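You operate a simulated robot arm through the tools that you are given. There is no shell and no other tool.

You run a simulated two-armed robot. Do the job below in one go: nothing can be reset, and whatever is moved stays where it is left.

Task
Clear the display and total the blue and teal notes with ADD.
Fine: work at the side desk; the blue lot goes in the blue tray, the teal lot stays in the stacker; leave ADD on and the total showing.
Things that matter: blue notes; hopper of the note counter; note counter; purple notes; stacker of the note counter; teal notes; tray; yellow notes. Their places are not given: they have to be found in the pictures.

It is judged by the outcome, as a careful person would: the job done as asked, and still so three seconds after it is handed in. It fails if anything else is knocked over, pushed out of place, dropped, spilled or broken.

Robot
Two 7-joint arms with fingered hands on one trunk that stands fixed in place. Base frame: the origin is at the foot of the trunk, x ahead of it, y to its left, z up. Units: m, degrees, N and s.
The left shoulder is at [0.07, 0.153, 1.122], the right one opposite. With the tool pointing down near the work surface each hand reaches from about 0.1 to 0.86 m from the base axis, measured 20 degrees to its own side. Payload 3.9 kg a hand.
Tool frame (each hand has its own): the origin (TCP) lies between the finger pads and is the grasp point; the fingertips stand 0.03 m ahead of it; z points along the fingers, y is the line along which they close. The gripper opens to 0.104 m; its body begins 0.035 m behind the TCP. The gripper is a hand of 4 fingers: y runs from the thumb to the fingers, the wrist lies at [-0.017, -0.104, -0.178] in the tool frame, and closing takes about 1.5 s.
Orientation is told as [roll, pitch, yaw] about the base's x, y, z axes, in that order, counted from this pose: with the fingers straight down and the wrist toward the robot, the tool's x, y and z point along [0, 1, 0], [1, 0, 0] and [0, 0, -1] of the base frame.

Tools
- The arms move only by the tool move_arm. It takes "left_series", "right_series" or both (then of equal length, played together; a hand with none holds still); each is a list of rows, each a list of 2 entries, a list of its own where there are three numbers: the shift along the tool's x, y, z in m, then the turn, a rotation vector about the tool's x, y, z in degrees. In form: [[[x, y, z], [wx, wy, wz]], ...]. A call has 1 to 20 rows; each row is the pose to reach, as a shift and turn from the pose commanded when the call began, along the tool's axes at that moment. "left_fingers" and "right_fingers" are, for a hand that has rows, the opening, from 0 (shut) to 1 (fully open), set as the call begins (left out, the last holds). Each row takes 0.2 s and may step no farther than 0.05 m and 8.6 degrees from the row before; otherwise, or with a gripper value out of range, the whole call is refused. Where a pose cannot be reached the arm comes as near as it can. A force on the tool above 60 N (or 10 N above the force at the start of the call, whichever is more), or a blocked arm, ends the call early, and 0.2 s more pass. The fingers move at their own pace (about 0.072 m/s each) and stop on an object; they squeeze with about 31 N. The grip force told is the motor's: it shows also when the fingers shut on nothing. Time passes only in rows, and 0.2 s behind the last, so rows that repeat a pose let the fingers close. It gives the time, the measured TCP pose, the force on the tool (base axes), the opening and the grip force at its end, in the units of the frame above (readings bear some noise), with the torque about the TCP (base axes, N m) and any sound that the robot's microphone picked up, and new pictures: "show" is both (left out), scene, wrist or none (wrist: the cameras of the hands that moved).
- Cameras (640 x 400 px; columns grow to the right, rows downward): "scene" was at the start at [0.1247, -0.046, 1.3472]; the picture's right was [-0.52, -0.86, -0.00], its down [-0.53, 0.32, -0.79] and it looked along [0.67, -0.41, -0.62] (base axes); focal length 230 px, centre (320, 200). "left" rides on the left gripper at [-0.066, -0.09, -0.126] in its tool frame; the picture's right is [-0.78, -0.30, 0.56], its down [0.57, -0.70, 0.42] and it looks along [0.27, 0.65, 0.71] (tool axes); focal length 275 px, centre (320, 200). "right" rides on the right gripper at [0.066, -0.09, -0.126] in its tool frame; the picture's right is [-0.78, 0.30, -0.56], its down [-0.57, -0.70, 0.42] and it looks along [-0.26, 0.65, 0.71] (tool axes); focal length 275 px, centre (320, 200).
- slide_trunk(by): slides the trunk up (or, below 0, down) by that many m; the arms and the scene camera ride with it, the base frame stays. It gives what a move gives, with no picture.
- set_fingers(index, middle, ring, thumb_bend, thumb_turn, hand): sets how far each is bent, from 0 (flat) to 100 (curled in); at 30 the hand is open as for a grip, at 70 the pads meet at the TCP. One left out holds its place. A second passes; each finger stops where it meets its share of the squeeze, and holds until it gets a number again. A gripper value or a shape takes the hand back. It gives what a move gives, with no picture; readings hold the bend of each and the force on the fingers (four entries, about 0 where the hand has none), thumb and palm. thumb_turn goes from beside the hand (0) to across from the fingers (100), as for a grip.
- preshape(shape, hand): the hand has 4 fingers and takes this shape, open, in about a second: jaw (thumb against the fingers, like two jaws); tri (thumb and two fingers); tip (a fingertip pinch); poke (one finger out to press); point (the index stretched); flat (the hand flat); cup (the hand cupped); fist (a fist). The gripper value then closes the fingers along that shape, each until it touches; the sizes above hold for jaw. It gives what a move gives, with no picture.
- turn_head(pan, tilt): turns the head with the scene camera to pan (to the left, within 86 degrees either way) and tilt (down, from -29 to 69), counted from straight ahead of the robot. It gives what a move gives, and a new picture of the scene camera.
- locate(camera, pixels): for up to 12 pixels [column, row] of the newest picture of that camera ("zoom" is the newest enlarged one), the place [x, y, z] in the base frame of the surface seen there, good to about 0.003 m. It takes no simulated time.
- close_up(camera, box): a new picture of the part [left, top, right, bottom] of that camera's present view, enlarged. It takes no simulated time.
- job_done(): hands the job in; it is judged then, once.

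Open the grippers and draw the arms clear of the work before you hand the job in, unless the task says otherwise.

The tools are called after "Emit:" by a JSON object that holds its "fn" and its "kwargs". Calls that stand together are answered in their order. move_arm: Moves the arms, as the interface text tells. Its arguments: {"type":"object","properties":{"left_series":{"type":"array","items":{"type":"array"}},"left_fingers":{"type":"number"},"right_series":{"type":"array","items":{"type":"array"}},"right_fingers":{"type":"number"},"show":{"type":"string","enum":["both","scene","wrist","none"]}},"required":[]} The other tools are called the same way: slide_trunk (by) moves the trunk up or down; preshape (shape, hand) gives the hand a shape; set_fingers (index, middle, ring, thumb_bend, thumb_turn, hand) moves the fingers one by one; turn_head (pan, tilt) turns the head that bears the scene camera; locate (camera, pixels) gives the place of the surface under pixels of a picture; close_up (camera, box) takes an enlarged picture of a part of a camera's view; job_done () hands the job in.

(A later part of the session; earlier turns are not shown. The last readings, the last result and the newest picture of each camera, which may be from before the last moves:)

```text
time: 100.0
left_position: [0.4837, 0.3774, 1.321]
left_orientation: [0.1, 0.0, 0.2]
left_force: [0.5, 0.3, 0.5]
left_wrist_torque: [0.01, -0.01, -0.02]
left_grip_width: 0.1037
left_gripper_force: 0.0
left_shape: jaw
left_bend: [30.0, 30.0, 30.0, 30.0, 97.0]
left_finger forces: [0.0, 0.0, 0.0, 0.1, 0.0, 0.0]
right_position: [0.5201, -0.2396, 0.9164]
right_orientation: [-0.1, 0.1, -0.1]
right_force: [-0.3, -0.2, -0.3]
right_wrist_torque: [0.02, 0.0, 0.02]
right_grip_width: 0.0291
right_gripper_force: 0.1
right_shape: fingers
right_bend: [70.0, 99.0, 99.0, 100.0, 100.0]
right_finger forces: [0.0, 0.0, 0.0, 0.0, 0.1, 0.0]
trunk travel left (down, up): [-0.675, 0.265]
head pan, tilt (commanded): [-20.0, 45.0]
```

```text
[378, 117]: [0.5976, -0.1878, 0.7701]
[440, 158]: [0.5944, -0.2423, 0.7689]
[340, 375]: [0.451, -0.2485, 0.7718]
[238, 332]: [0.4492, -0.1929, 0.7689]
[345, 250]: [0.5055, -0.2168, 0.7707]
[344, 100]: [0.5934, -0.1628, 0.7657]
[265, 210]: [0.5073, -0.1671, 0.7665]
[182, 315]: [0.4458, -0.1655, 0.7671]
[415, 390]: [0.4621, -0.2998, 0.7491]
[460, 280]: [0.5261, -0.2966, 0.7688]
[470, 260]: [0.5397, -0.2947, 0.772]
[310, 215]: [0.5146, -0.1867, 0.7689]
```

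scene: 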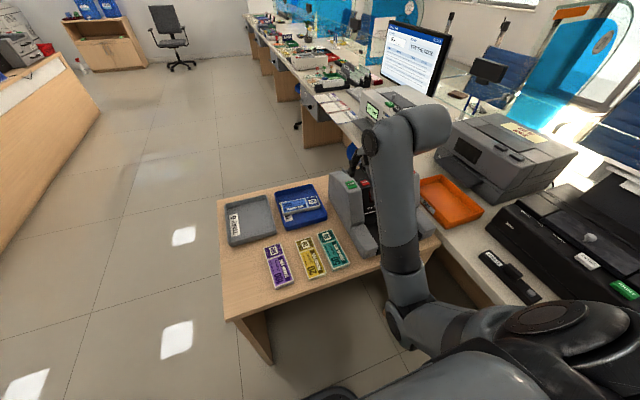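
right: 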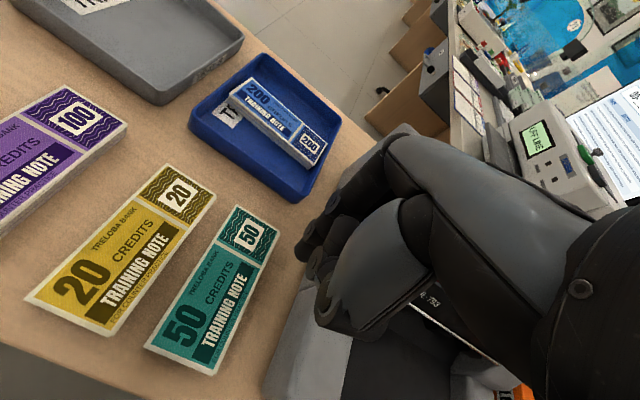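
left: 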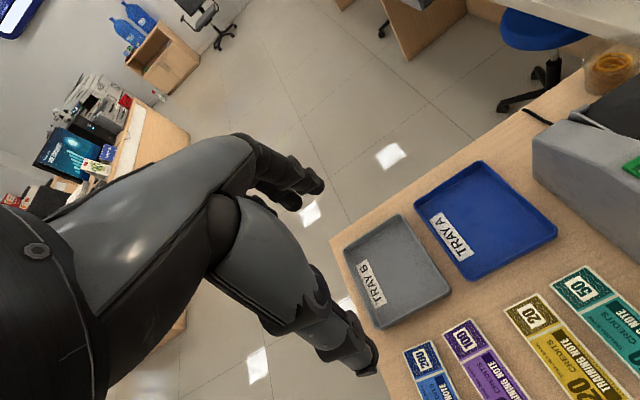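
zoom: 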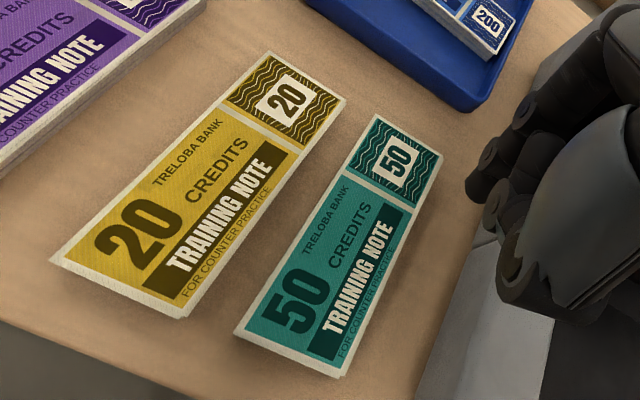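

Teal did not slide (finger friction too low), so I'll grasp it directly with the slim tip pinch: index in the 0.026 m gap, thumb on the machine side. I raise and turn the hand to yaw 92° first.

Emit:
{"fn": "move_arm", "kwargs": {"right_series": [[[0.005, 0, -0.045], [0, 0, 0]], [[0.01, 0.001, -0.09], [0, 0, 0]], [[0.015, 0.002, -0.134], [0, 0, -8.3]], [[0.02, 0.003, -0.134], [0, 0, -16.6]], [[0.02, 0.003, -0.134], [0, 0, -24.9]], [[0.02, 0.003, -0.134], [0, 0, -33.2]], [[0.02, 0.003, -0.134], [0, 0, -41.5]], [[0.02, 0.003, -0.134], [0, 0, -49.8]], [[0.02, 0.003, -0.134], [0, 0, -58.1]], [[0.02, 0.003, -0.134], [0, 0, -66.4]], [[0.02, 0.003, -0.134], [0, 0, -74.7]], [[0.02, 0.003, -0.134], [0, 0, -83]], [[0.02, 0.003, -0.134], [0, 0, -91]], [[0.02, 0.003, -0.134], [0, 0, -92.2]], [[0.02, 0.003, -0.134], [0, 0, -92.2]]], "show": "none"}}

Emit:
{"fn": "preshape", "kwargs": {"hand": "right", "shape": "tip"}}

Emit:
{"fn": "move_arm", "kwargs": {"right_series": [[[0, 0, 0], [2, 0, 0]], [[0, 0, 0], [4, 0, 0]], [[0, 0, 0], [4, 0, 0]], [[0, 0, 0], [4, 0, 0]], [[0, 0, 0], [4, 0, 0]]], "right_fingers": 0.68}}

Emit:
{"fn": "close_up", "kwargs": {"camera": "scene", "box": [270, 130, 400, 270]}}

```text
time: 103.2
left_position: [0.4827, 0.3784, 1.3219]
left_orientation: [-0.1, 0.0, 0.3]
left_force: [-0.5, 0.0, -0.5]
left_wrist_torque: [0.01, 0.0, -0.02]
left_grip_width: 0.1036
left_gripper_force: 0.0
left_shape: jaw
left_bend: [30.0, 30.0, 30.0, 30.0, 97.0]
left_finger forces: [0.0, 0.0, 0.0, 0.1, 0.0, 0.0]
right_position: [0.5237, -0.2188, 1.0518]
right_orientation: [0.0, 0.0, 92.2]
right_force: [-0.7, 0.6, -0.4]
right_wrist_torque: [0.01, -0.01, 0.01]
right_grip_width: 0.0288
right_gripper_force: 0.0
right_shape: fingers
right_bend: [70.0, 99.0, 99.0, 100.0, 100.0]
right_finger forces: [0.1, 0.0, 0.1, 0.1, 0.1, 0.1]
trunk travel left (down, up): [-0.675, 0.265]
head pan, tilt (commanded): [-20.0, 45.0]
```

```text
time: 104.1
left_position: [0.4825, 0.3787, 1.3203]
left_orientation: [-0.1, 0.1, 0.3]
left_force: [1.7, 0.3, -0.4]
left_wrist_torque: [-0.01, 0.02, -0.01]
left_grip_width: 0.1038
left_gripper_force: 0.0
left_shape: jaw
left_bend: [30.0, 30.0, 30.0, 30.0, 97.0]
left_finger forces: [0.0, 0.1, 0.1, 0.1, 0.0, 0.1]
right_position: [0.5256, -0.2182, 1.0514]
right_orientation: [0.0, 0.2, 92.1]
right_force: [-0.1, -0.2, 0.2]
right_wrist_torque: [0.0, -0.01, 0.02]
right_grip_width: 0.1037
right_gripper_force: 0.0
right_shape: tip
right_bend: [31.0, 98.0, 99.0, 30.0, 97.0]
right_finger forces: [0.1, 0.0, 0.1, 0.1, 0.1, 0.0]
trunk travel left (down, up): [-0.675, 0.265]
head pan, tilt (commanded): [-20.0, 45.0]
```

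```text
time: 105.3
left_position: [0.4834, 0.378, 1.3202]
left_orientation: [0.0, 0.0, 0.2]
left_force: [-0.6, 0.1, -0.7]
left_wrist_torque: [-0.02, -0.01, -0.03]
left_grip_width: 0.1036
left_gripper_force: 0.1
left_shape: jaw
left_bend: [30.0, 30.0, 30.0, 30.0, 97.0]
left_finger forces: [0.0, 0.0, 0.0, 0.0, 0.0, 0.1]
right_position: [0.5245, -0.2191, 1.0525]
right_orientation: [0.0, 4.0, 92.1]
right_force: [-0.2, 0.1, -0.8]
right_wrist_torque: [0.0, 0.01, -0.02]
right_grip_width: 0.071
right_gripper_force: 0.1
right_shape: tip
right_bend: [72.0, 98.0, 99.0, 58.0, 99.0]
right_finger forces: [0.0, 0.0, 0.0, 0.0, 0.0, 0.0]
trunk travel left (down, up): [-0.675, 0.265]
head pan, tilt (commanded): [-20.0, 45.0]
```

scene: 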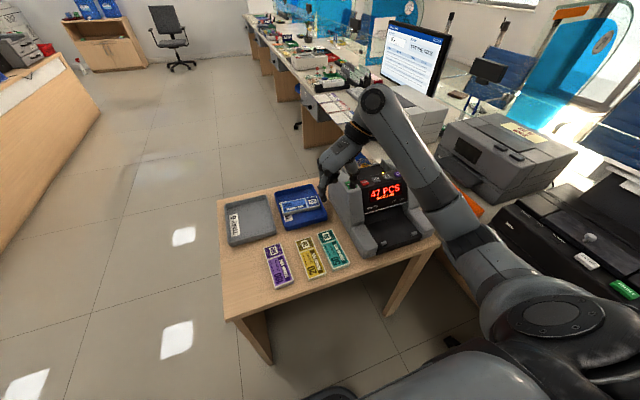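
right: 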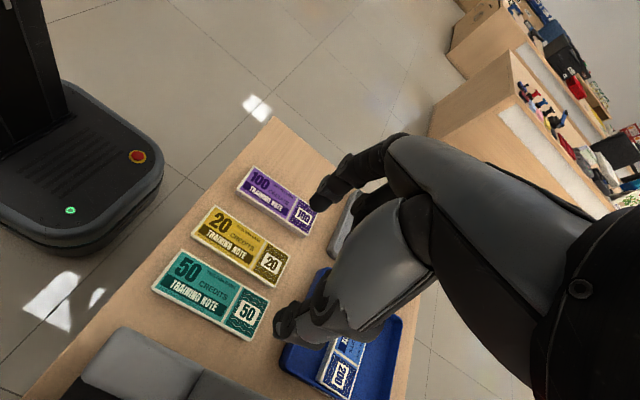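

```text
2.86 times, centred on (335, 200) of scene
```

zoom: 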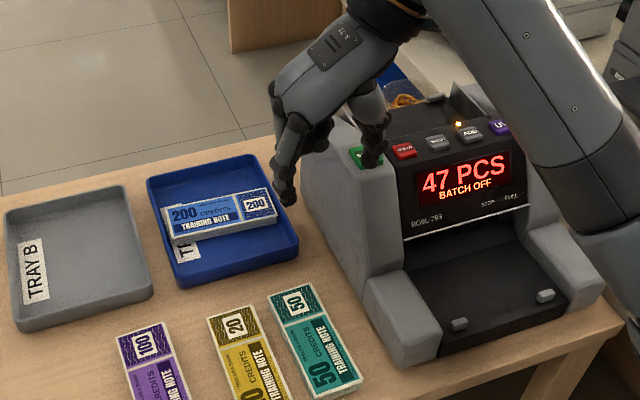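

I locate points on the machine's left housing and foot to know its envelope next to teal.

Emit:
{"fn": "locate", "kwargs": {"camera": "zoom", "pixels": [[396, 180], [403, 230], [408, 262], [385, 275], [360, 285], [355, 215], [330, 190], [370, 225], [345, 260], [380, 245], [400, 365], [330, 150]]}}

Emit:
{"fn": "close_up", "kwargs": {"camera": "scene", "box": [310, 130, 370, 200]}}

```text
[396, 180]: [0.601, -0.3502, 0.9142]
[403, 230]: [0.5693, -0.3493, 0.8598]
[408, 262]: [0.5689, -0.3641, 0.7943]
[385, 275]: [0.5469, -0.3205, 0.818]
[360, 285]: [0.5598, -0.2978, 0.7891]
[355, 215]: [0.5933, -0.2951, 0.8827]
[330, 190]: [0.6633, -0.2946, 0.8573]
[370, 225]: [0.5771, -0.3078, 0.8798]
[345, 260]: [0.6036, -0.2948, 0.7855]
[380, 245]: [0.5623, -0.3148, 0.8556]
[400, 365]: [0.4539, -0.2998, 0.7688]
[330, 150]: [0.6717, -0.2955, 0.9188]
```

```text
5.71 times, centred on (340, 165) of scene
```

zoom: 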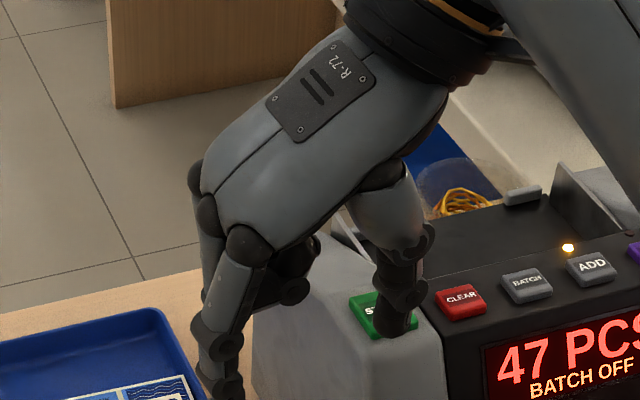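

I locate points on the hand's lower outline (palm edge, thumb base, wrist) relative to the TCP (0.5245,−0.219,1.0525).

Emit:
{"fn": "locate", "kwargs": {"camera": "zoom", "pixels": [[300, 225], [340, 195], [385, 165], [400, 200], [365, 210], [430, 110], [440, 95], [460, 85], [380, 250], [405, 320], [300, 290], [235, 235]]}}

```text
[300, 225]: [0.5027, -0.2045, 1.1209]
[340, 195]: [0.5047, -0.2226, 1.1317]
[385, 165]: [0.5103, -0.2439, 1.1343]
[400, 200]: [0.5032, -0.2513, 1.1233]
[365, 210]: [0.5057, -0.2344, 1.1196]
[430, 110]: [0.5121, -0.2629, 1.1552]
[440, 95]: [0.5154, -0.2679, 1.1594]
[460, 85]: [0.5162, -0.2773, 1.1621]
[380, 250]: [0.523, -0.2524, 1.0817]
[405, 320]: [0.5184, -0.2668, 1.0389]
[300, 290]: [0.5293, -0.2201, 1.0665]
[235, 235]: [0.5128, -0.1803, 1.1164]
```

The hand's underside clears the housing (hand bottom ≈TCP+0.11 beyond y=−0.295). I descend to TCP z≈0.86 above teal and measure finger placement.

Emit:
{"fn": "move_arm", "kwargs": {"right_series": [[[0.001, 0.0031, 0.045], [0, 0, 0]], [[0.002, 0.0063, 0.09], [0, 0, 0]], [[0.0025, 0.0094, 0.135], [0, 0, 0]], [[0.0025, 0.0118, 0.17], [0, 0, 0]], [[0.0025, 0.01326, 0.1895], [0, 0, 0]], [[0.0025, 0.01326, 0.1895], [0, 0, 0]]]}}

Emit:
{"fn": "close_up", "kwargs": {"camera": "scene", "box": [290, 180, 370, 270]}}

Emit:
{"fn": "close_up", "kwargs": {"camera": "right", "box": [130, 130, 380, 390]}}

```text
time: 106.7
left_position: [0.4828, 0.3777, 1.3208]
left_orientation: [0.0, -0.1, 0.2]
left_force: [-1.0, -0.4, 0.3]
left_wrist_torque: [-0.01, 0.02, 0.01]
left_grip_width: 0.1035
left_gripper_force: 0.1
left_shape: jaw
left_bend: [30.0, 30.0, 30.0, 30.0, 97.0]
left_finger forces: [0.0, 0.1, 0.1, 0.0, 0.1, 0.0]
right_position: [0.5218, -0.2172, 0.8612]
right_orientation: [0.0, 4.1, 92.1]
right_force: [0.9, 0.8, 0.5]
right_wrist_torque: [-0.02, -0.01, 0.03]
right_grip_width: 0.071
right_gripper_force: 0.0
right_shape: tip
right_bend: [72.0, 98.0, 99.0, 58.0, 99.0]
right_finger forces: [0.0, 0.0, 0.0, 0.0, 0.0, 0.0]
trunk travel left (down, up): [-0.675, 0.265]
head pan, tilt (commanded): [-20.0, 45.0]
```

scene: 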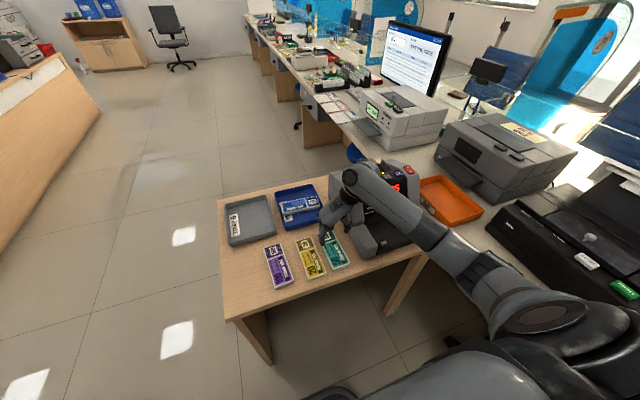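
right: 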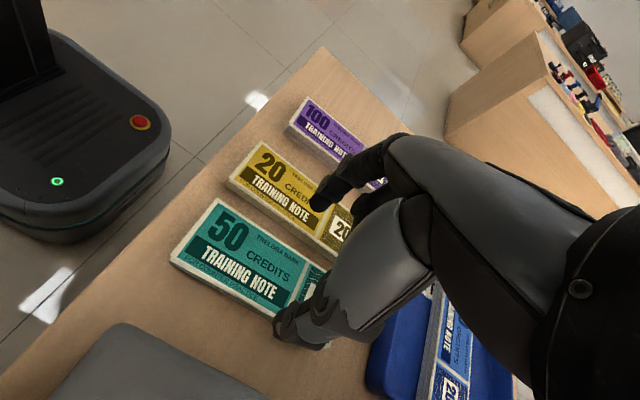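

```text
4.44 times, centred on (330, 225) of scene
```

zoom: 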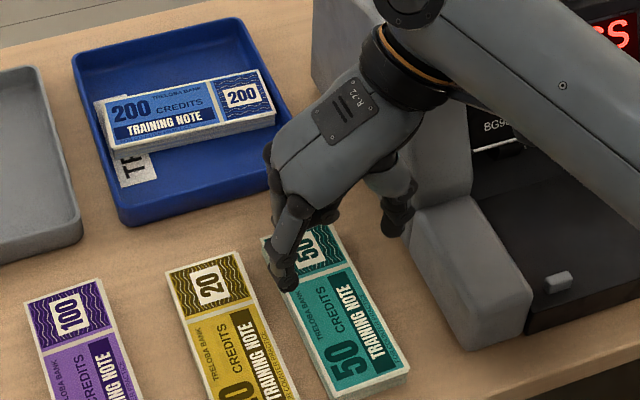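

```text
1.54 times, centred on (255, 260) of right
```

zoom: 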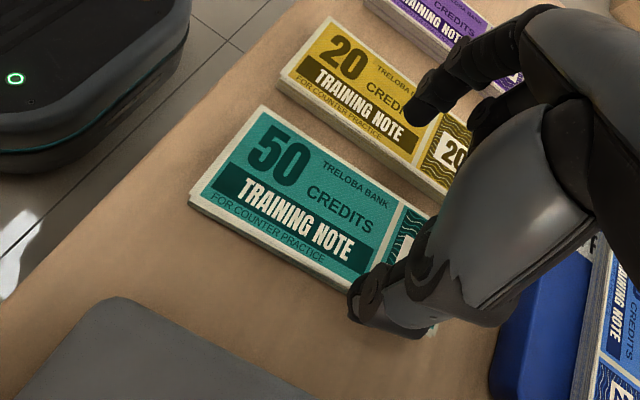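

I zoom further to measure the index tip against the teal–yellow gap.

Emit:
{"fn": "close_up", "kwargs": {"camera": "scene", "box": [305, 210, 355, 265]}}

Emit:
{"fn": "locate", "kwargs": {"camera": "zoom", "pixels": [[275, 235], [262, 225], [290, 228], [262, 200], [275, 200], [465, 130], [450, 120], [480, 120], [200, 190], [220, 240], [300, 300], [260, 330]]}}

```text
7.27 times, centred on (330, 238) of scene
```

zoom: 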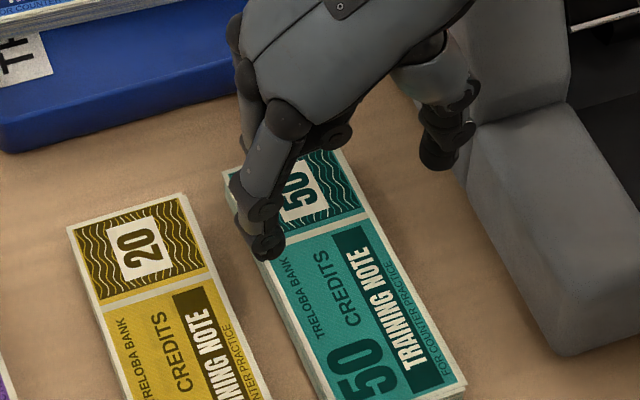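

```text
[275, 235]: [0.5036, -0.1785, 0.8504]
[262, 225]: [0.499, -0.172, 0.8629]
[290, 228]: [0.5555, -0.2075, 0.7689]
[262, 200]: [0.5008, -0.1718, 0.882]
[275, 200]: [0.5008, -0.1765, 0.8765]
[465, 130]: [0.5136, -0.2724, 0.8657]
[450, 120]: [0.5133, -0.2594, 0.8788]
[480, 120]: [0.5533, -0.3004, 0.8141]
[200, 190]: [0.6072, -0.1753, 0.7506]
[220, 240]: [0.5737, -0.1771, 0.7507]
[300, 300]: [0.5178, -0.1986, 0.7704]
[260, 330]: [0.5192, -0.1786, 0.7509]
```

I locate the index tip edges (250,246), (265,257), (282,248) and thumb tip (425,155), (438,167), (457,155).

Emit:
{"fn": "locate", "kwargs": {"camera": "zoom", "pixels": [[265, 256], [252, 246], [282, 246], [266, 240], [245, 212], [280, 212], [424, 155], [438, 166], [455, 158], [438, 145], [235, 190], [415, 130]]}}

```text
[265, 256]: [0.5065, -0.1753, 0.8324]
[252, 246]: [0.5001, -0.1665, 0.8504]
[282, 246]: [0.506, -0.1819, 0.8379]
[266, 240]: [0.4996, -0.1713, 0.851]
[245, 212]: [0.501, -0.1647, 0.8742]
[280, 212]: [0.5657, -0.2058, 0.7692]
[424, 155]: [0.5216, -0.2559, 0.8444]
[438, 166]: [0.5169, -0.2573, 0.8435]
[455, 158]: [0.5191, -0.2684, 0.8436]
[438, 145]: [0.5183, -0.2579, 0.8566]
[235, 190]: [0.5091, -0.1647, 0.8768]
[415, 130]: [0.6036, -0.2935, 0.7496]
```

Index tip center is at y≈−0.1755; target −0.178 in the gap. I level the tilt, shift ~5 mm right and come down to z≈0.825, then re-measure.

Emit:
{"fn": "move_arm", "kwargs": {"right_series": [[[0, -0.0035, 0], [-2, 0, 0]], [[0, -0.0047, 0.0003], [-4, 0, 0]], [[0, -0.0035, 0.018], [-4, 0, 0]], [[0, -0.0022, 0.0362], [-4, 0, 0]], [[0, -0.0022, 0.0362], [-4, 0, 0]]], "show": "none"}}

Emit:
{"fn": "close_up", "kwargs": {"camera": "scene", "box": [305, 210, 355, 265]}}

Emit:
{"fn": "close_up", "kwargs": {"camera": "right", "box": [130, 130, 380, 390]}}

```text
time: 107.9
left_position: [0.4822, 0.3782, 1.3203]
left_orientation: [0.0, 0.1, 0.3]
left_force: [0.9, -0.6, 0.2]
left_wrist_torque: [0.01, 0.03, -0.02]
left_grip_width: 0.1037
left_gripper_force: 0.0
left_shape: jaw
left_bend: [30.0, 30.0, 30.0, 30.0, 97.0]
left_finger forces: [0.0, 0.1, 0.1, 0.1, 0.0, 0.0]
right_position: [0.5227, -0.2233, 0.8256]
right_orientation: [0.0, 0.1, 92.1]
right_force: [-0.4, 0.3, -0.1]
right_wrist_torque: [-0.01, 0.0, 0.0]
right_grip_width: 0.0711
right_gripper_force: 0.1
right_shape: tip
right_bend: [72.0, 98.0, 99.0, 58.0, 99.0]
right_finger forces: [0.0, 0.0, 0.0, 0.0, 0.0, 0.0]
trunk travel left (down, up): [-0.675, 0.265]
head pan, tilt (commanded): [-20.0, 45.0]
```

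```text
7.27 times, centred on (330, 238) of scene
```

zoom: 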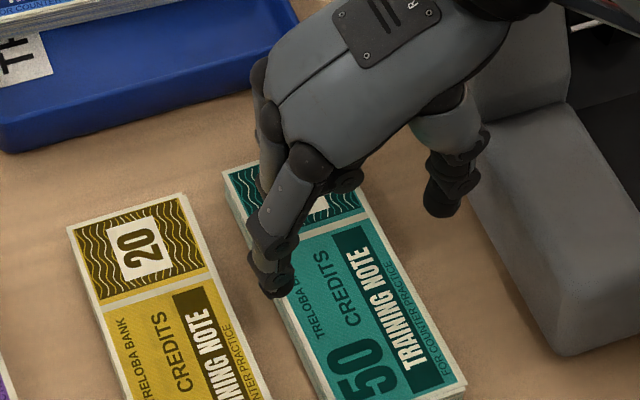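

```text
1.54 times, centred on (255, 260) of right
```

zoom: 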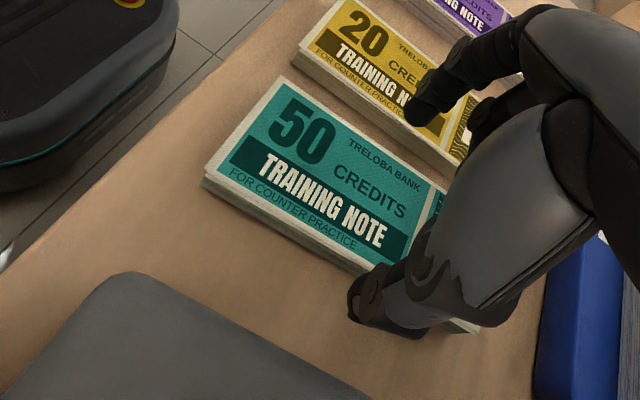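

I locate the index tip again: (276,296), (264,286), (293,286), DIP left edge (250,262), and the neighbour edges near it.

Emit:
{"fn": "close_up", "kwargs": {"camera": "scene", "box": [310, 225, 340, 258]}}

Emit:
{"fn": "locate", "kwargs": {"camera": "zoom", "pixels": [[205, 235], [190, 215], [225, 215], [170, 160], [205, 160], [205, 190], [100, 230], [130, 300], [250, 270], [200, 280], [240, 240], [160, 240]]}}

```text
12.12 times, centred on (325, 242) of scene
```

zoom: 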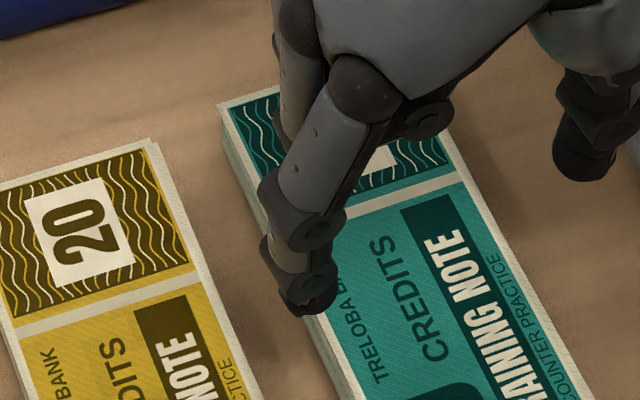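

```text
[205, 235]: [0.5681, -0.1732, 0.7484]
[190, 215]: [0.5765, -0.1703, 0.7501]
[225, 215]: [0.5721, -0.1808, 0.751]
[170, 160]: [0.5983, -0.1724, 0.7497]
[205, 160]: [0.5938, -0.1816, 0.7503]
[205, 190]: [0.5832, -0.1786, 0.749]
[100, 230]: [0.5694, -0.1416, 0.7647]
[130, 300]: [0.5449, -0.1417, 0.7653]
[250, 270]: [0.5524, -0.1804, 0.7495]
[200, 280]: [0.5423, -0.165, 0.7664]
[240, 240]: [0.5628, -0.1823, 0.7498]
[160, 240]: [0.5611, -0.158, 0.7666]
```

Now the picture shows the index tip at (302,305). I locate its edges and teal's left edge.

Emit:
{"fn": "locate", "kwargs": {"camera": "zoom", "pixels": [[302, 312], [284, 300], [330, 302], [300, 295], [320, 285], [266, 245], [264, 195], [325, 350], [345, 385], [232, 130], [285, 350], [240, 350]]}}

```text
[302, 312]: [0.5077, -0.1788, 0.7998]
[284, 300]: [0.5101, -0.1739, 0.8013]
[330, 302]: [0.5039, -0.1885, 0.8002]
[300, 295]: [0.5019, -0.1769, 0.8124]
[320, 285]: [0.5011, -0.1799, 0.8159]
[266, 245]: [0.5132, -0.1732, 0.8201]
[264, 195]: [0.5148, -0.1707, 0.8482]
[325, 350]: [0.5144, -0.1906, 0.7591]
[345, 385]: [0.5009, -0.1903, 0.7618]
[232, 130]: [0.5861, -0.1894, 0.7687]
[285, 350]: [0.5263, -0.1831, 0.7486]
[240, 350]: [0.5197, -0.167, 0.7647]
```

Index tip spans y −0.1725…−0.1885; the gap is −0.166…−0.1905. I shift 2 mm left and descend 3.9 cm.

Emit:
{"fn": "move_arm", "kwargs": {"right_series": [[[0, 0.002, 0], [0, 0, 0]], [[0, 0.002, 0.012], [0, 0, 0]], [[0, 0.002, 0.024], [0, 0, 0]], [[0, 0.002, 0.034], [0, 0, 0]], [[0, 0.002, 0.039], [0, 0, 0]], [[0, 0.002, 0.039], [0, 0, 0]]], "show": "none"}}

Emit:
{"fn": "close_up", "kwargs": {"camera": "scene", "box": [305, 220, 345, 265]}}

Emit:
{"fn": "close_up", "kwargs": {"camera": "right", "box": [130, 130, 380, 390]}}

```text
time: 109.3
left_position: [0.4829, 0.3783, 1.3204]
left_orientation: [0.0, 0.0, 0.2]
left_force: [0.0, -0.8, 0.1]
left_wrist_torque: [0.01, 0.02, 0.02]
left_grip_width: 0.1035
left_gripper_force: 0.1
left_shape: jaw
left_bend: [30.0, 30.0, 30.0, 30.0, 97.0]
left_finger forces: [0.0, 0.1, 0.0, 0.1, 0.0, 0.0]
right_position: [0.5232, -0.2209, 0.7854]
right_orientation: [0.0, 0.0, 92.2]
right_force: [0.6, -0.2, -0.4]
right_wrist_torque: [0.01, 0.02, 0.01]
right_grip_width: 0.0708
right_gripper_force: 0.1
right_shape: tip
right_bend: [72.0, 98.0, 99.0, 58.0, 99.0]
right_finger forces: [0.1, 0.0, 0.1, 0.1, 0.1, 0.0]
trunk travel left (down, up): [-0.675, 0.265]
head pan, tilt (commanded): [-20.0, 45.0]
```

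```text
8.89 times, centred on (325, 242) of scene
```

zoom: 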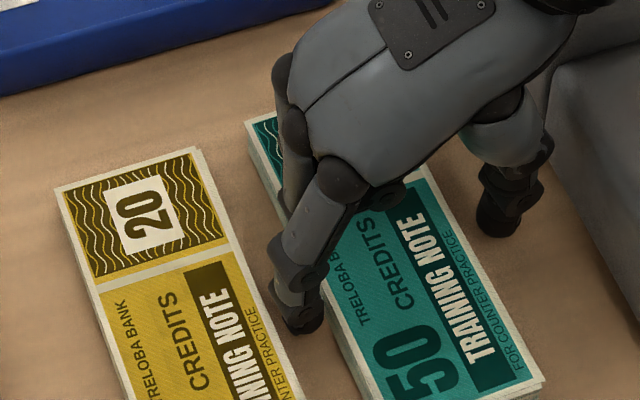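

```text
1.54 times, centred on (255, 260) of right
```

zoom: 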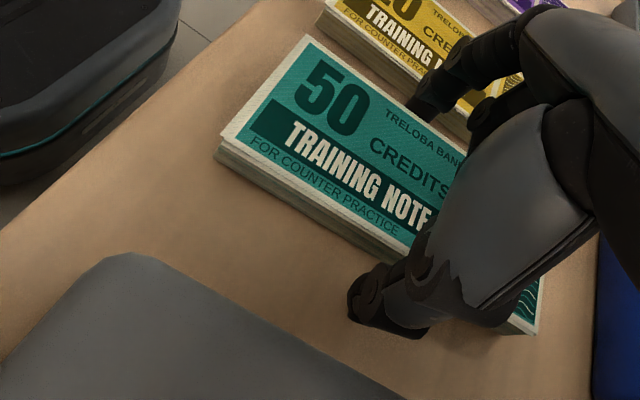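

No contacts; the index is in the gap and the thumb on the other side. I close the pinch.

Emit:
{"fn": "move_arm", "kwargs": {"right_series": [[[0, 0, 0], [0, 0, 0]], [[0, 0, 0], [0, 0, 0]], [[0, 0, 0], [0, 0, 0]], [[0, 0, 0], [0, 0, 0]], [[0, 0, 0], [0, 0, 0]], [[0, 0, 0], [0, 0, 0]]], "right_fingers": 0.35, "show": "none"}}

Emit:
{"fn": "close_up", "kwargs": {"camera": "scene", "box": [305, 220, 345, 265]}}

```text
time: 110.7
left_position: [0.4831, 0.3791, 1.32]
left_orientation: [0.1, 0.1, 0.3]
left_force: [-0.3, -0.6, -1.1]
left_wrist_torque: [0.01, 0.01, 0.01]
left_grip_width: 0.1036
left_gripper_force: 0.1
left_shape: jaw
left_bend: [30.0, 30.0, 30.0, 30.0, 97.0]
left_finger forces: [0.0, 0.0, 0.0, 0.1, 0.0, 0.0]
right_position: [0.5232, -0.2216, 0.7865]
right_orientation: [0.0, 0.2, 92.1]
right_force: [-0.3, 1.1, 0.4]
right_wrist_torque: [0.02, 0.02, 0.02]
right_grip_width: 0.0529
right_gripper_force: 30.8
right_shape: tip
right_bend: [73.0, 100.0, 100.0, 68.0, 100.0]
right_finger forces: [28.2, 0.0, 0.0, 0.0, 28.2, 0.0]
trunk travel left (down, up): [-0.675, 0.265]
head pan, tilt (commanded): [-20.0, 45.0]
```

```text
8.89 times, centred on (325, 242) of scene
```

zoom: 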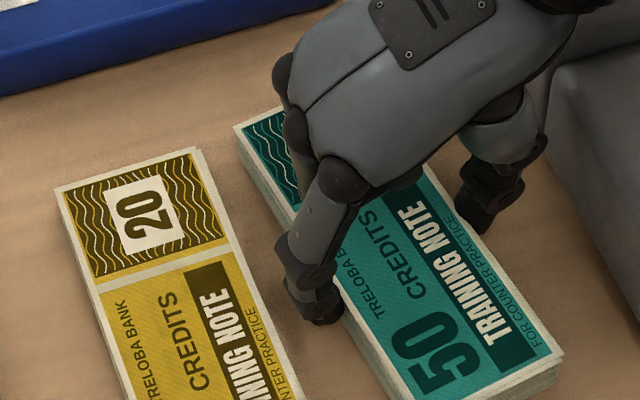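

Pinched with 28 N each side; teal turned a bit. I measure its new yaw and the clearance to yellow.

Emit:
{"fn": "locate", "kwargs": {"camera": "zoom", "pixels": [[237, 127], [400, 390], [560, 352], [420, 180], [500, 260], [300, 210], [340, 300], [200, 160], [245, 260], [275, 180]]}}

```text
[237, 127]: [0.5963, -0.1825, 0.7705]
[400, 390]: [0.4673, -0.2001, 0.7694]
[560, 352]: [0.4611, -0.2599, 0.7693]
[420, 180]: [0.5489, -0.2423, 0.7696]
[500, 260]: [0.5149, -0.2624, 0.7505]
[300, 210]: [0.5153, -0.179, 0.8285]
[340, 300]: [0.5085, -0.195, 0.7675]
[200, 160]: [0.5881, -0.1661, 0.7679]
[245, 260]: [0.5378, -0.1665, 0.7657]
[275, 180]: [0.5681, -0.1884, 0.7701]
```

Teal's yaw is now +7.8° and clear of yellow. I lift it straight up.

Emit:
{"fn": "move_arm", "kwargs": {"right_series": [[[0, 0, -0.008], [0, 0, 0]], [[0, 0, -0.02], [0, 0, 0]], [[0, 0, -0.035], [0, 0, 0]], [[0, 0, -0.06], [0, 0, 0]], [[0, 0, -0.06], [0, 0, 0]]]}}

Emit:
{"fn": "close_up", "kwargs": {"camera": "scene", "box": [290, 190, 370, 270]}}

Emit:
{"fn": "close_up", "kwargs": {"camera": "right", "box": [130, 130, 380, 390]}}

```text
time: 111.9
left_position: [0.483, 0.3774, 1.3215]
left_orientation: [-0.1, 0.1, 0.2]
left_force: [0.3, 0.6, -0.4]
left_wrist_torque: [-0.03, 0.01, -0.01]
left_grip_width: 0.1039
left_gripper_force: 0.1
left_shape: jaw
left_bend: [30.0, 30.0, 30.0, 30.0, 97.0]
left_finger forces: [0.1, 0.1, 0.0, 0.1, 0.0, 0.1]
right_position: [0.5217, -0.2233, 0.8442]
right_orientation: [0.0, 0.0, 92.2]
right_force: [0.6, 0.3, -0.9]
right_wrist_torque: [0.01, 0.02, 0.03]
right_grip_width: 0.0528
right_gripper_force: 30.5
right_shape: tip
right_bend: [73.0, 100.0, 100.0, 68.0, 100.0]
right_finger forces: [28.2, 0.0, 0.1, 0.0, 28.2, 0.0]
trunk travel left (down, up): [-0.675, 0.265]
head pan, tilt (commanded): [-20.0, 45.0]
```

scene: 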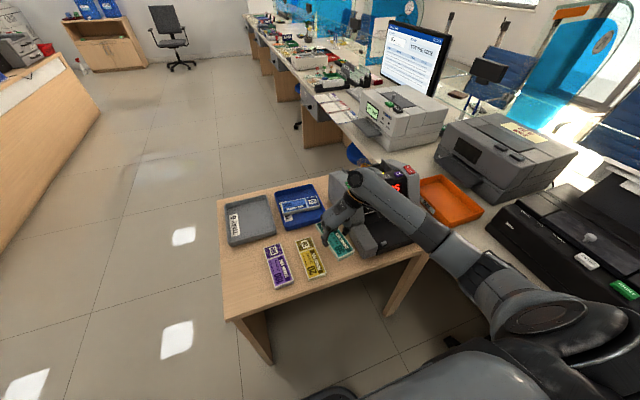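
right: 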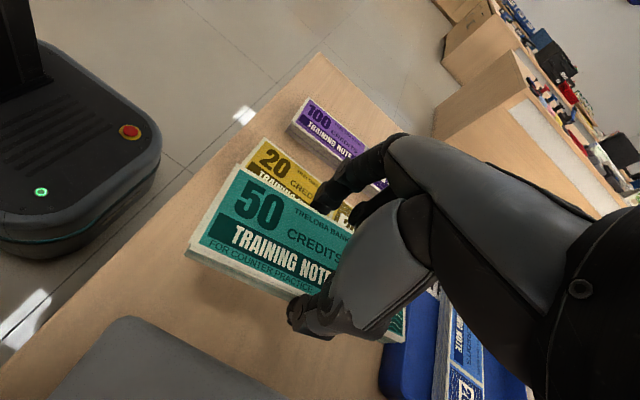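

```text
5.00 times, centred on (330, 230) of scene
```

zoom: 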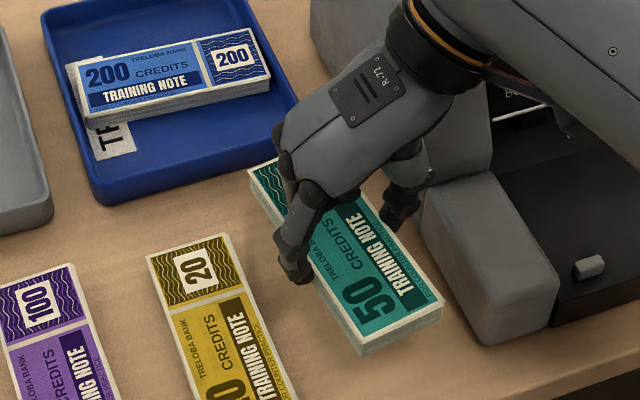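

```text
1.54 times, centred on (255, 260) of right
```

zoom: 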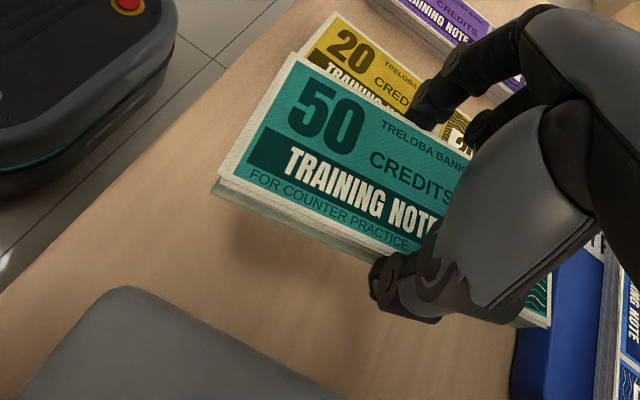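

Teal is held; yellow is untouched. I raise 0.2 m and carry it to (0.55,−0.41,1.06), turning the hand to yaw −5.6° so the lot lies across the machine.

Emit:
{"fn": "move_arm", "kwargs": {"right_series": [[[0, 0, -0.05], [0, 0, 0]], [[0, 0, -0.1], [0, 0, 0]], [[0, 0, -0.15], [0, 0, 0]], [[0, 0, -0.2], [0, 0, 0]], [[-0.0017, -0.0157, -0.2155], [0, 0, 8.15]], [[-0.0034, -0.0314, -0.2155], [0, 0, 16.3]], [[-0.0051, -0.0471, -0.2155], [0, 0, 24.45]], [[-0.0068, -0.0628, -0.2155], [0, 0, 32.6]], [[-0.0085, -0.0785, -0.2155], [0, 0, 40.75]], [[-0.0101, -0.0942, -0.2155], [0, 0, 48.9]], [[-0.0118, -0.1099, -0.2155], [0, 0, 57.05]], [[-0.0135, -0.1256, -0.2155], [0, 0, 65.2]], [[-0.0152, -0.1413, -0.2155], [0, 0, 73.35]], [[-0.0169, -0.157, -0.2155], [0, 0, 81.5]], [[-0.0186, -0.1727, -0.2155], [0, 0, 89.65]], [[-0.0203, -0.1884, -0.2155], [0, 0, 97.8]], [[-0.0203, -0.1884, -0.2155], [0, 0, 97.8]]]}}

Emit:
{"fn": "close_up", "kwargs": {"camera": "scene", "box": [330, 100, 450, 220]}}

Emit:
{"fn": "close_up", "kwargs": {"camera": "right", "box": [130, 130, 380, 390]}}

```text
time: 115.5
left_position: [0.4826, 0.3782, 1.3213]
left_orientation: [0.0, 0.0, 0.2]
left_force: [0.4, -0.4, 0.4]
left_wrist_torque: [0.02, 0.02, -0.03]
left_grip_width: 0.1039
left_gripper_force: 0.0
left_shape: jaw
left_bend: [30.0, 30.0, 30.0, 30.0, 97.0]
left_finger forces: [0.1, 0.1, 0.1, 0.0, 0.0, 0.0]
right_position: [0.5491, -0.4086, 1.0613]
right_orientation: [-0.1, 0.0, -5.7]
right_force: [0.4, 0.4, -0.4]
right_wrist_torque: [-0.01, -0.04, -0.01]
right_grip_width: 0.053
right_gripper_force: 30.6
right_shape: tip
right_bend: [73.0, 100.0, 100.0, 68.0, 100.0]
right_finger forces: [28.4, 0.1, 0.2, 0.1, 28.1, 0.0]
trunk travel left (down, up): [-0.675, 0.265]
head pan, tilt (commanded): [-20.0, 45.0]
```

scene: 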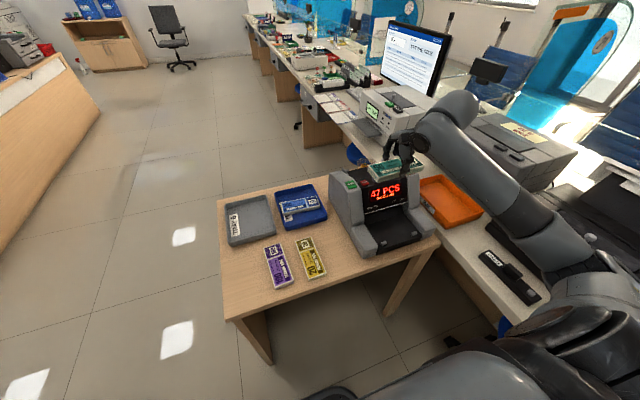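
right: 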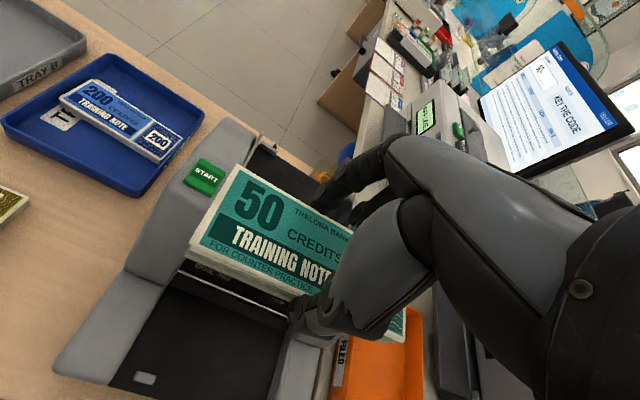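

```text
3.33 times, centred on (390, 160) of scene
```

zoom: 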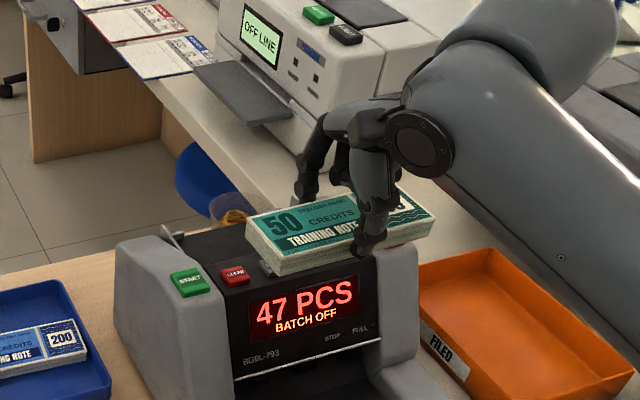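

```text
1.54 times, centred on (255, 260) of right
```

zoom: 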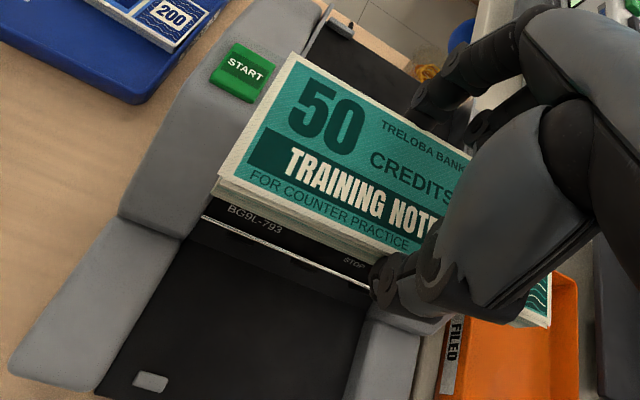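

I measure teal's corners: near-left (222,180), far-left (295,57), right end (547,320), to align it with the hopper.

Emit:
{"fn": "locate", "kwargs": {"camera": "zoom", "pixels": [[224, 180], [258, 120], [293, 60], [546, 305], [543, 318], [300, 218], [380, 250], [222, 192], [400, 115], [330, 160]]}}

```text
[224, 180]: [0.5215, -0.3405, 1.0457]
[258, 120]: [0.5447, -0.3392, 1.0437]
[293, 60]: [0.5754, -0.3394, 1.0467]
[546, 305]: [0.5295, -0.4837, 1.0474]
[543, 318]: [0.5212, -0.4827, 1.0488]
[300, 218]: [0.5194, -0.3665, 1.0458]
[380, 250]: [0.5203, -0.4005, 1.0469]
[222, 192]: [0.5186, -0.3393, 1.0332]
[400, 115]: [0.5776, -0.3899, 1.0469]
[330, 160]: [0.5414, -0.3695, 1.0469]
```

Teal is square to the machine (ψ≈0), centre = TCP + (0,−0.003). I move it over the hopper to TCP (0.7265,−0.4315,1.0).

Emit:
{"fn": "move_arm", "kwargs": {"right_series": [[[-0.0011, 0.0358, 0], [0, 0, 0]], [[-0.0021, 0.0716, 0], [0, 0, 0]], [[-0.0032, 0.1074, 0], [0, 0, 0]], [[-0.0042, 0.1432, 0.01], [0, 0, 0]], [[-0.0053, 0.1789, 0.03], [0, 0, 0]], [[-0.0053, 0.1789, 0.06], [0, 0, 0]], [[-0.0053, 0.1789, 0.06], [0, 0, 0]]]}}

Emit:
{"fn": "close_up", "kwargs": {"camera": "right", "box": [130, 130, 380, 390]}}

Emit:
{"fn": "locate", "kwargs": {"camera": "zoom", "pixels": [[224, 180], [258, 120], [293, 60], [546, 305], [300, 218], [380, 250], [210, 140], [160, 220], [470, 350]]}}

```text
time: 117.1
left_position: [0.4819, 0.3787, 1.3211]
left_orientation: [0.0, 0.0, 0.1]
left_force: [-0.5, -0.2, -0.1]
left_wrist_torque: [0.01, 0.03, 0.01]
left_grip_width: 0.1036
left_gripper_force: 0.0
left_shape: jaw
left_bend: [30.0, 30.0, 30.0, 30.0, 97.0]
left_finger forces: [0.0, 0.0, 0.0, 0.0, 0.1, 0.1]
right_position: [0.7265, -0.4312, 1.0007]
right_orientation: [-0.2, 0.0, -5.7]
right_force: [0.4, -0.4, -0.6]
right_wrist_torque: [-0.01, 0.05, 0.03]
right_grip_width: 0.0524
right_gripper_force: 30.5
right_shape: tip
right_bend: [73.0, 100.0, 100.0, 68.0, 100.0]
right_finger forces: [28.2, 0.0, 0.0, 0.1, 28.2, 0.1]
trunk travel left (down, up): [-0.675, 0.265]
head pan, tilt (commanded): [-20.0, 45.0]
```

scene: 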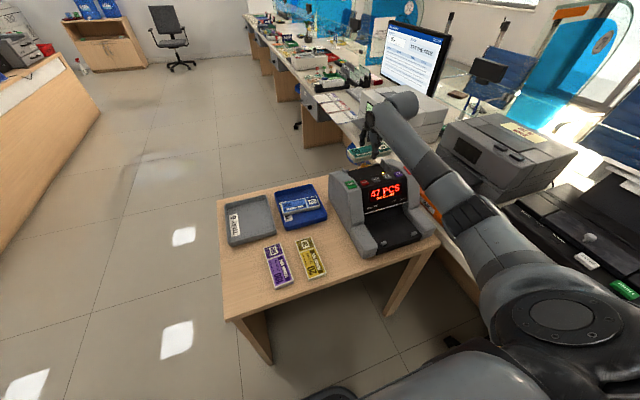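
right: 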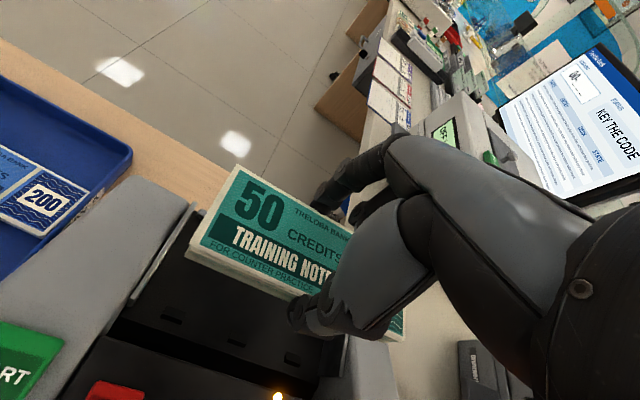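

```text
1.54 times, centred on (255, 260) of right
```

zoom: 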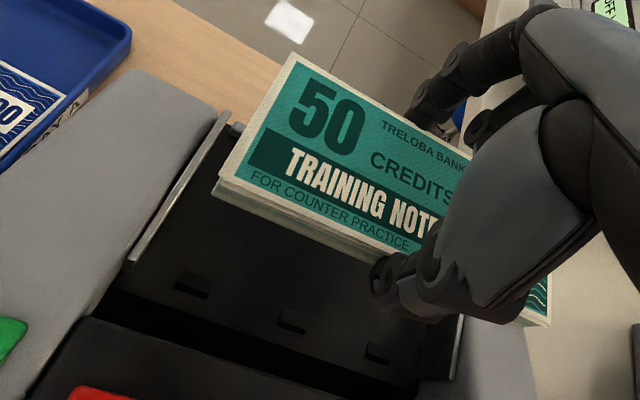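

```text
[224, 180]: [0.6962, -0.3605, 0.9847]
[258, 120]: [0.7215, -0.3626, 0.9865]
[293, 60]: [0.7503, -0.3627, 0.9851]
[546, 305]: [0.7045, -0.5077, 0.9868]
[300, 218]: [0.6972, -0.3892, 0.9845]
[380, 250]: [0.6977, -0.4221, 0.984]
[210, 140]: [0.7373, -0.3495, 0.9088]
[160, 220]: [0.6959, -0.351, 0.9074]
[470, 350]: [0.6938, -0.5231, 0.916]
```

Teal spans y −0.362…−0.508 between guides −0.350/−0.519. I lower it 0.088 m.

Emit:
{"fn": "move_arm", "kwargs": {"right_series": [[[0, 0, 0.025], [0, 0, 0]], [[0, 0, 0.05], [0, 0, 0]], [[0, 0, 0.07], [0, 0, 0]], [[0, 0, 0.08], [0, 0, 0]], [[0, 0, 0.088], [0, 0, 0]], [[0, 0, 0.088], [0, 0, 0]]], "show": "none"}}

Emit:
{"fn": "close_up", "kwargs": {"camera": "right", "box": [130, 130, 380, 390]}}

Emit:
{"fn": "close_up", "kwargs": {"camera": "scene", "box": [320, 110, 440, 220]}}

```text
time: 118.5
left_position: [0.4839, 0.3782, 1.3204]
left_orientation: [0.0, 0.0, 0.2]
left_force: [0.3, 0.3, -0.4]
left_wrist_torque: [0.0, 0.01, -0.02]
left_grip_width: 0.1039
left_gripper_force: 0.1
left_shape: jaw
left_bend: [30.0, 30.0, 30.0, 30.0, 97.0]
left_finger forces: [0.0, 0.1, 0.0, 0.0, 0.0, 0.1]
right_position: [0.7277, -0.4305, 0.915]
right_orientation: [-0.1, 0.1, -5.7]
right_force: [-0.8, -1.0, -0.4]
right_wrist_torque: [0.01, 0.02, 0.01]
right_grip_width: 0.0528
right_gripper_force: 30.4
right_shape: tip
right_bend: [73.0, 100.0, 100.0, 68.0, 100.0]
right_finger forces: [28.2, 0.0, 0.1, 0.1, 28.2, 0.0]
trunk travel left (down, up): [-0.675, 0.265]
head pan, tilt (commanded): [-20.0, 45.0]
```

```text
1.54 times, centred on (255, 260) of right
```

zoom: 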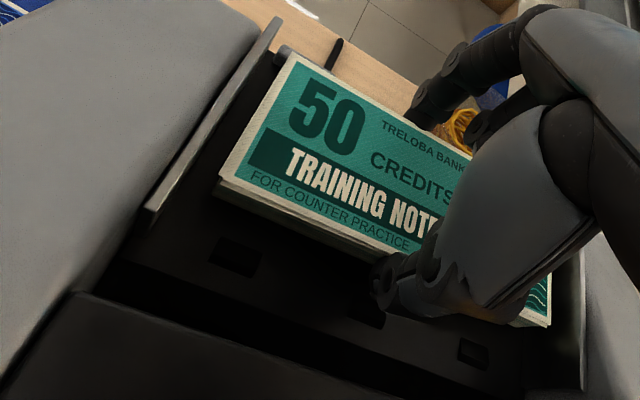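

```text
3.64 times, centred on (380, 165) of scene
```

zoom: 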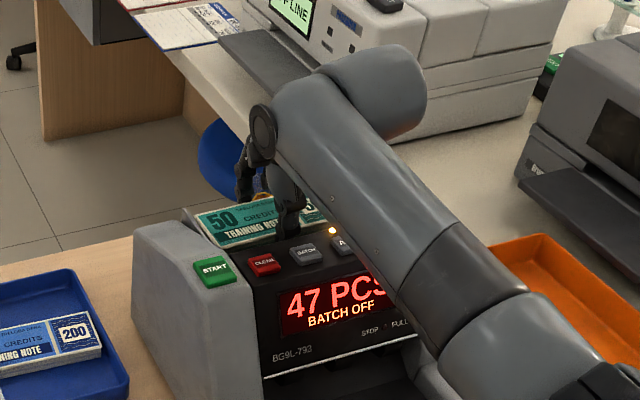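

It is between the guides, no contact yet. I lower the last few millimetres.

Emit:
{"fn": "move_arm", "kwargs": {"right_series": [[[0, 0, 0.003], [0, 0, 0]], [[0, 0, 0.005], [0, 0, 0]], [[0, 0, 0.005], [0, 0, 0]]], "show": "none"}}

```text
time: 119.3
left_position: [0.4827, 0.3782, 1.3201]
left_orientation: [0.0, 0.0, 0.2]
left_force: [-0.9, -0.4, 0.2]
left_wrist_torque: [-0.02, -0.01, 0.01]
left_grip_width: 0.1038
left_gripper_force: 0.0
left_shape: jaw
left_bend: [30.0, 30.0, 30.0, 30.0, 97.0]
left_finger forces: [0.0, 0.0, 0.0, 0.0, 0.1, 0.1]
right_position: [0.7283, -0.4305, 0.9095]
right_orientation: [-0.1, -0.1, -5.6]
right_force: [0.2, 0.6, 3.2]
right_wrist_torque: [0.05, -0.1, -0.01]
right_grip_width: 0.0525
right_gripper_force: 31.1
right_shape: tip
right_bend: [73.0, 100.0, 100.0, 68.0, 100.0]
right_finger forces: [29.1, 0.1, 0.1, 0.0, 28.8, 0.1]
trunk travel left (down, up): [-0.675, 0.265]
head pan, tilt (commanded): [-20.0, 45.0]
```

Light contact (3.2 N): it rests on the hopper floor. I open to release.

Emit:
{"fn": "move_arm", "kwargs": {"right_series": [[[0, 0, 0], [0, 0, 0]], [[0, 0, 0], [0, 0, 0]], [[0, 0, 0], [0, 0, 0]], [[0, 0, 0], [0, 0, 0]]], "right_fingers": 0.72, "show": "none"}}

Emit:
{"fn": "close_up", "kwargs": {"camera": "right", "box": [130, 130, 380, 390]}}

```text
time: 120.3
left_position: [0.4837, 0.3777, 1.3211]
left_orientation: [0.0, 0.1, 0.3]
left_force: [-0.3, 0.1, 0.3]
left_wrist_torque: [-0.03, -0.03, 0.03]
left_grip_width: 0.1036
left_gripper_force: 0.1
left_shape: jaw
left_bend: [30.0, 30.0, 30.0, 30.0, 97.0]
left_finger forces: [0.0, 0.0, 0.0, 0.1, 0.0, 0.1]
right_position: [0.729, -0.4319, 0.9091]
right_orientation: [-0.1, 0.0, -5.6]
right_force: [-0.2, 0.6, 0.5]
right_wrist_torque: [0.04, -0.02, 0.02]
right_grip_width: 0.0746
right_gripper_force: 0.0
right_shape: tip
right_bend: [28.0, 98.0, 99.0, 55.0, 99.0]
right_finger forces: [0.1, 0.0, 0.0, 0.0, 0.0, 0.0]
trunk travel left (down, up): [-0.675, 0.265]
head pan, tilt (commanded): [-20.0, 45.0]
```

```text
1.54 times, centred on (255, 260) of right
```

zoom: 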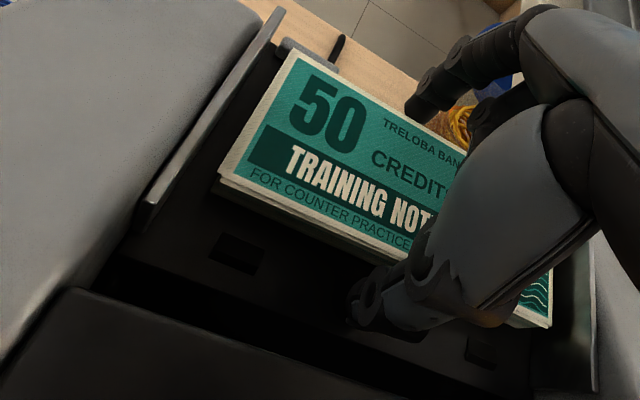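

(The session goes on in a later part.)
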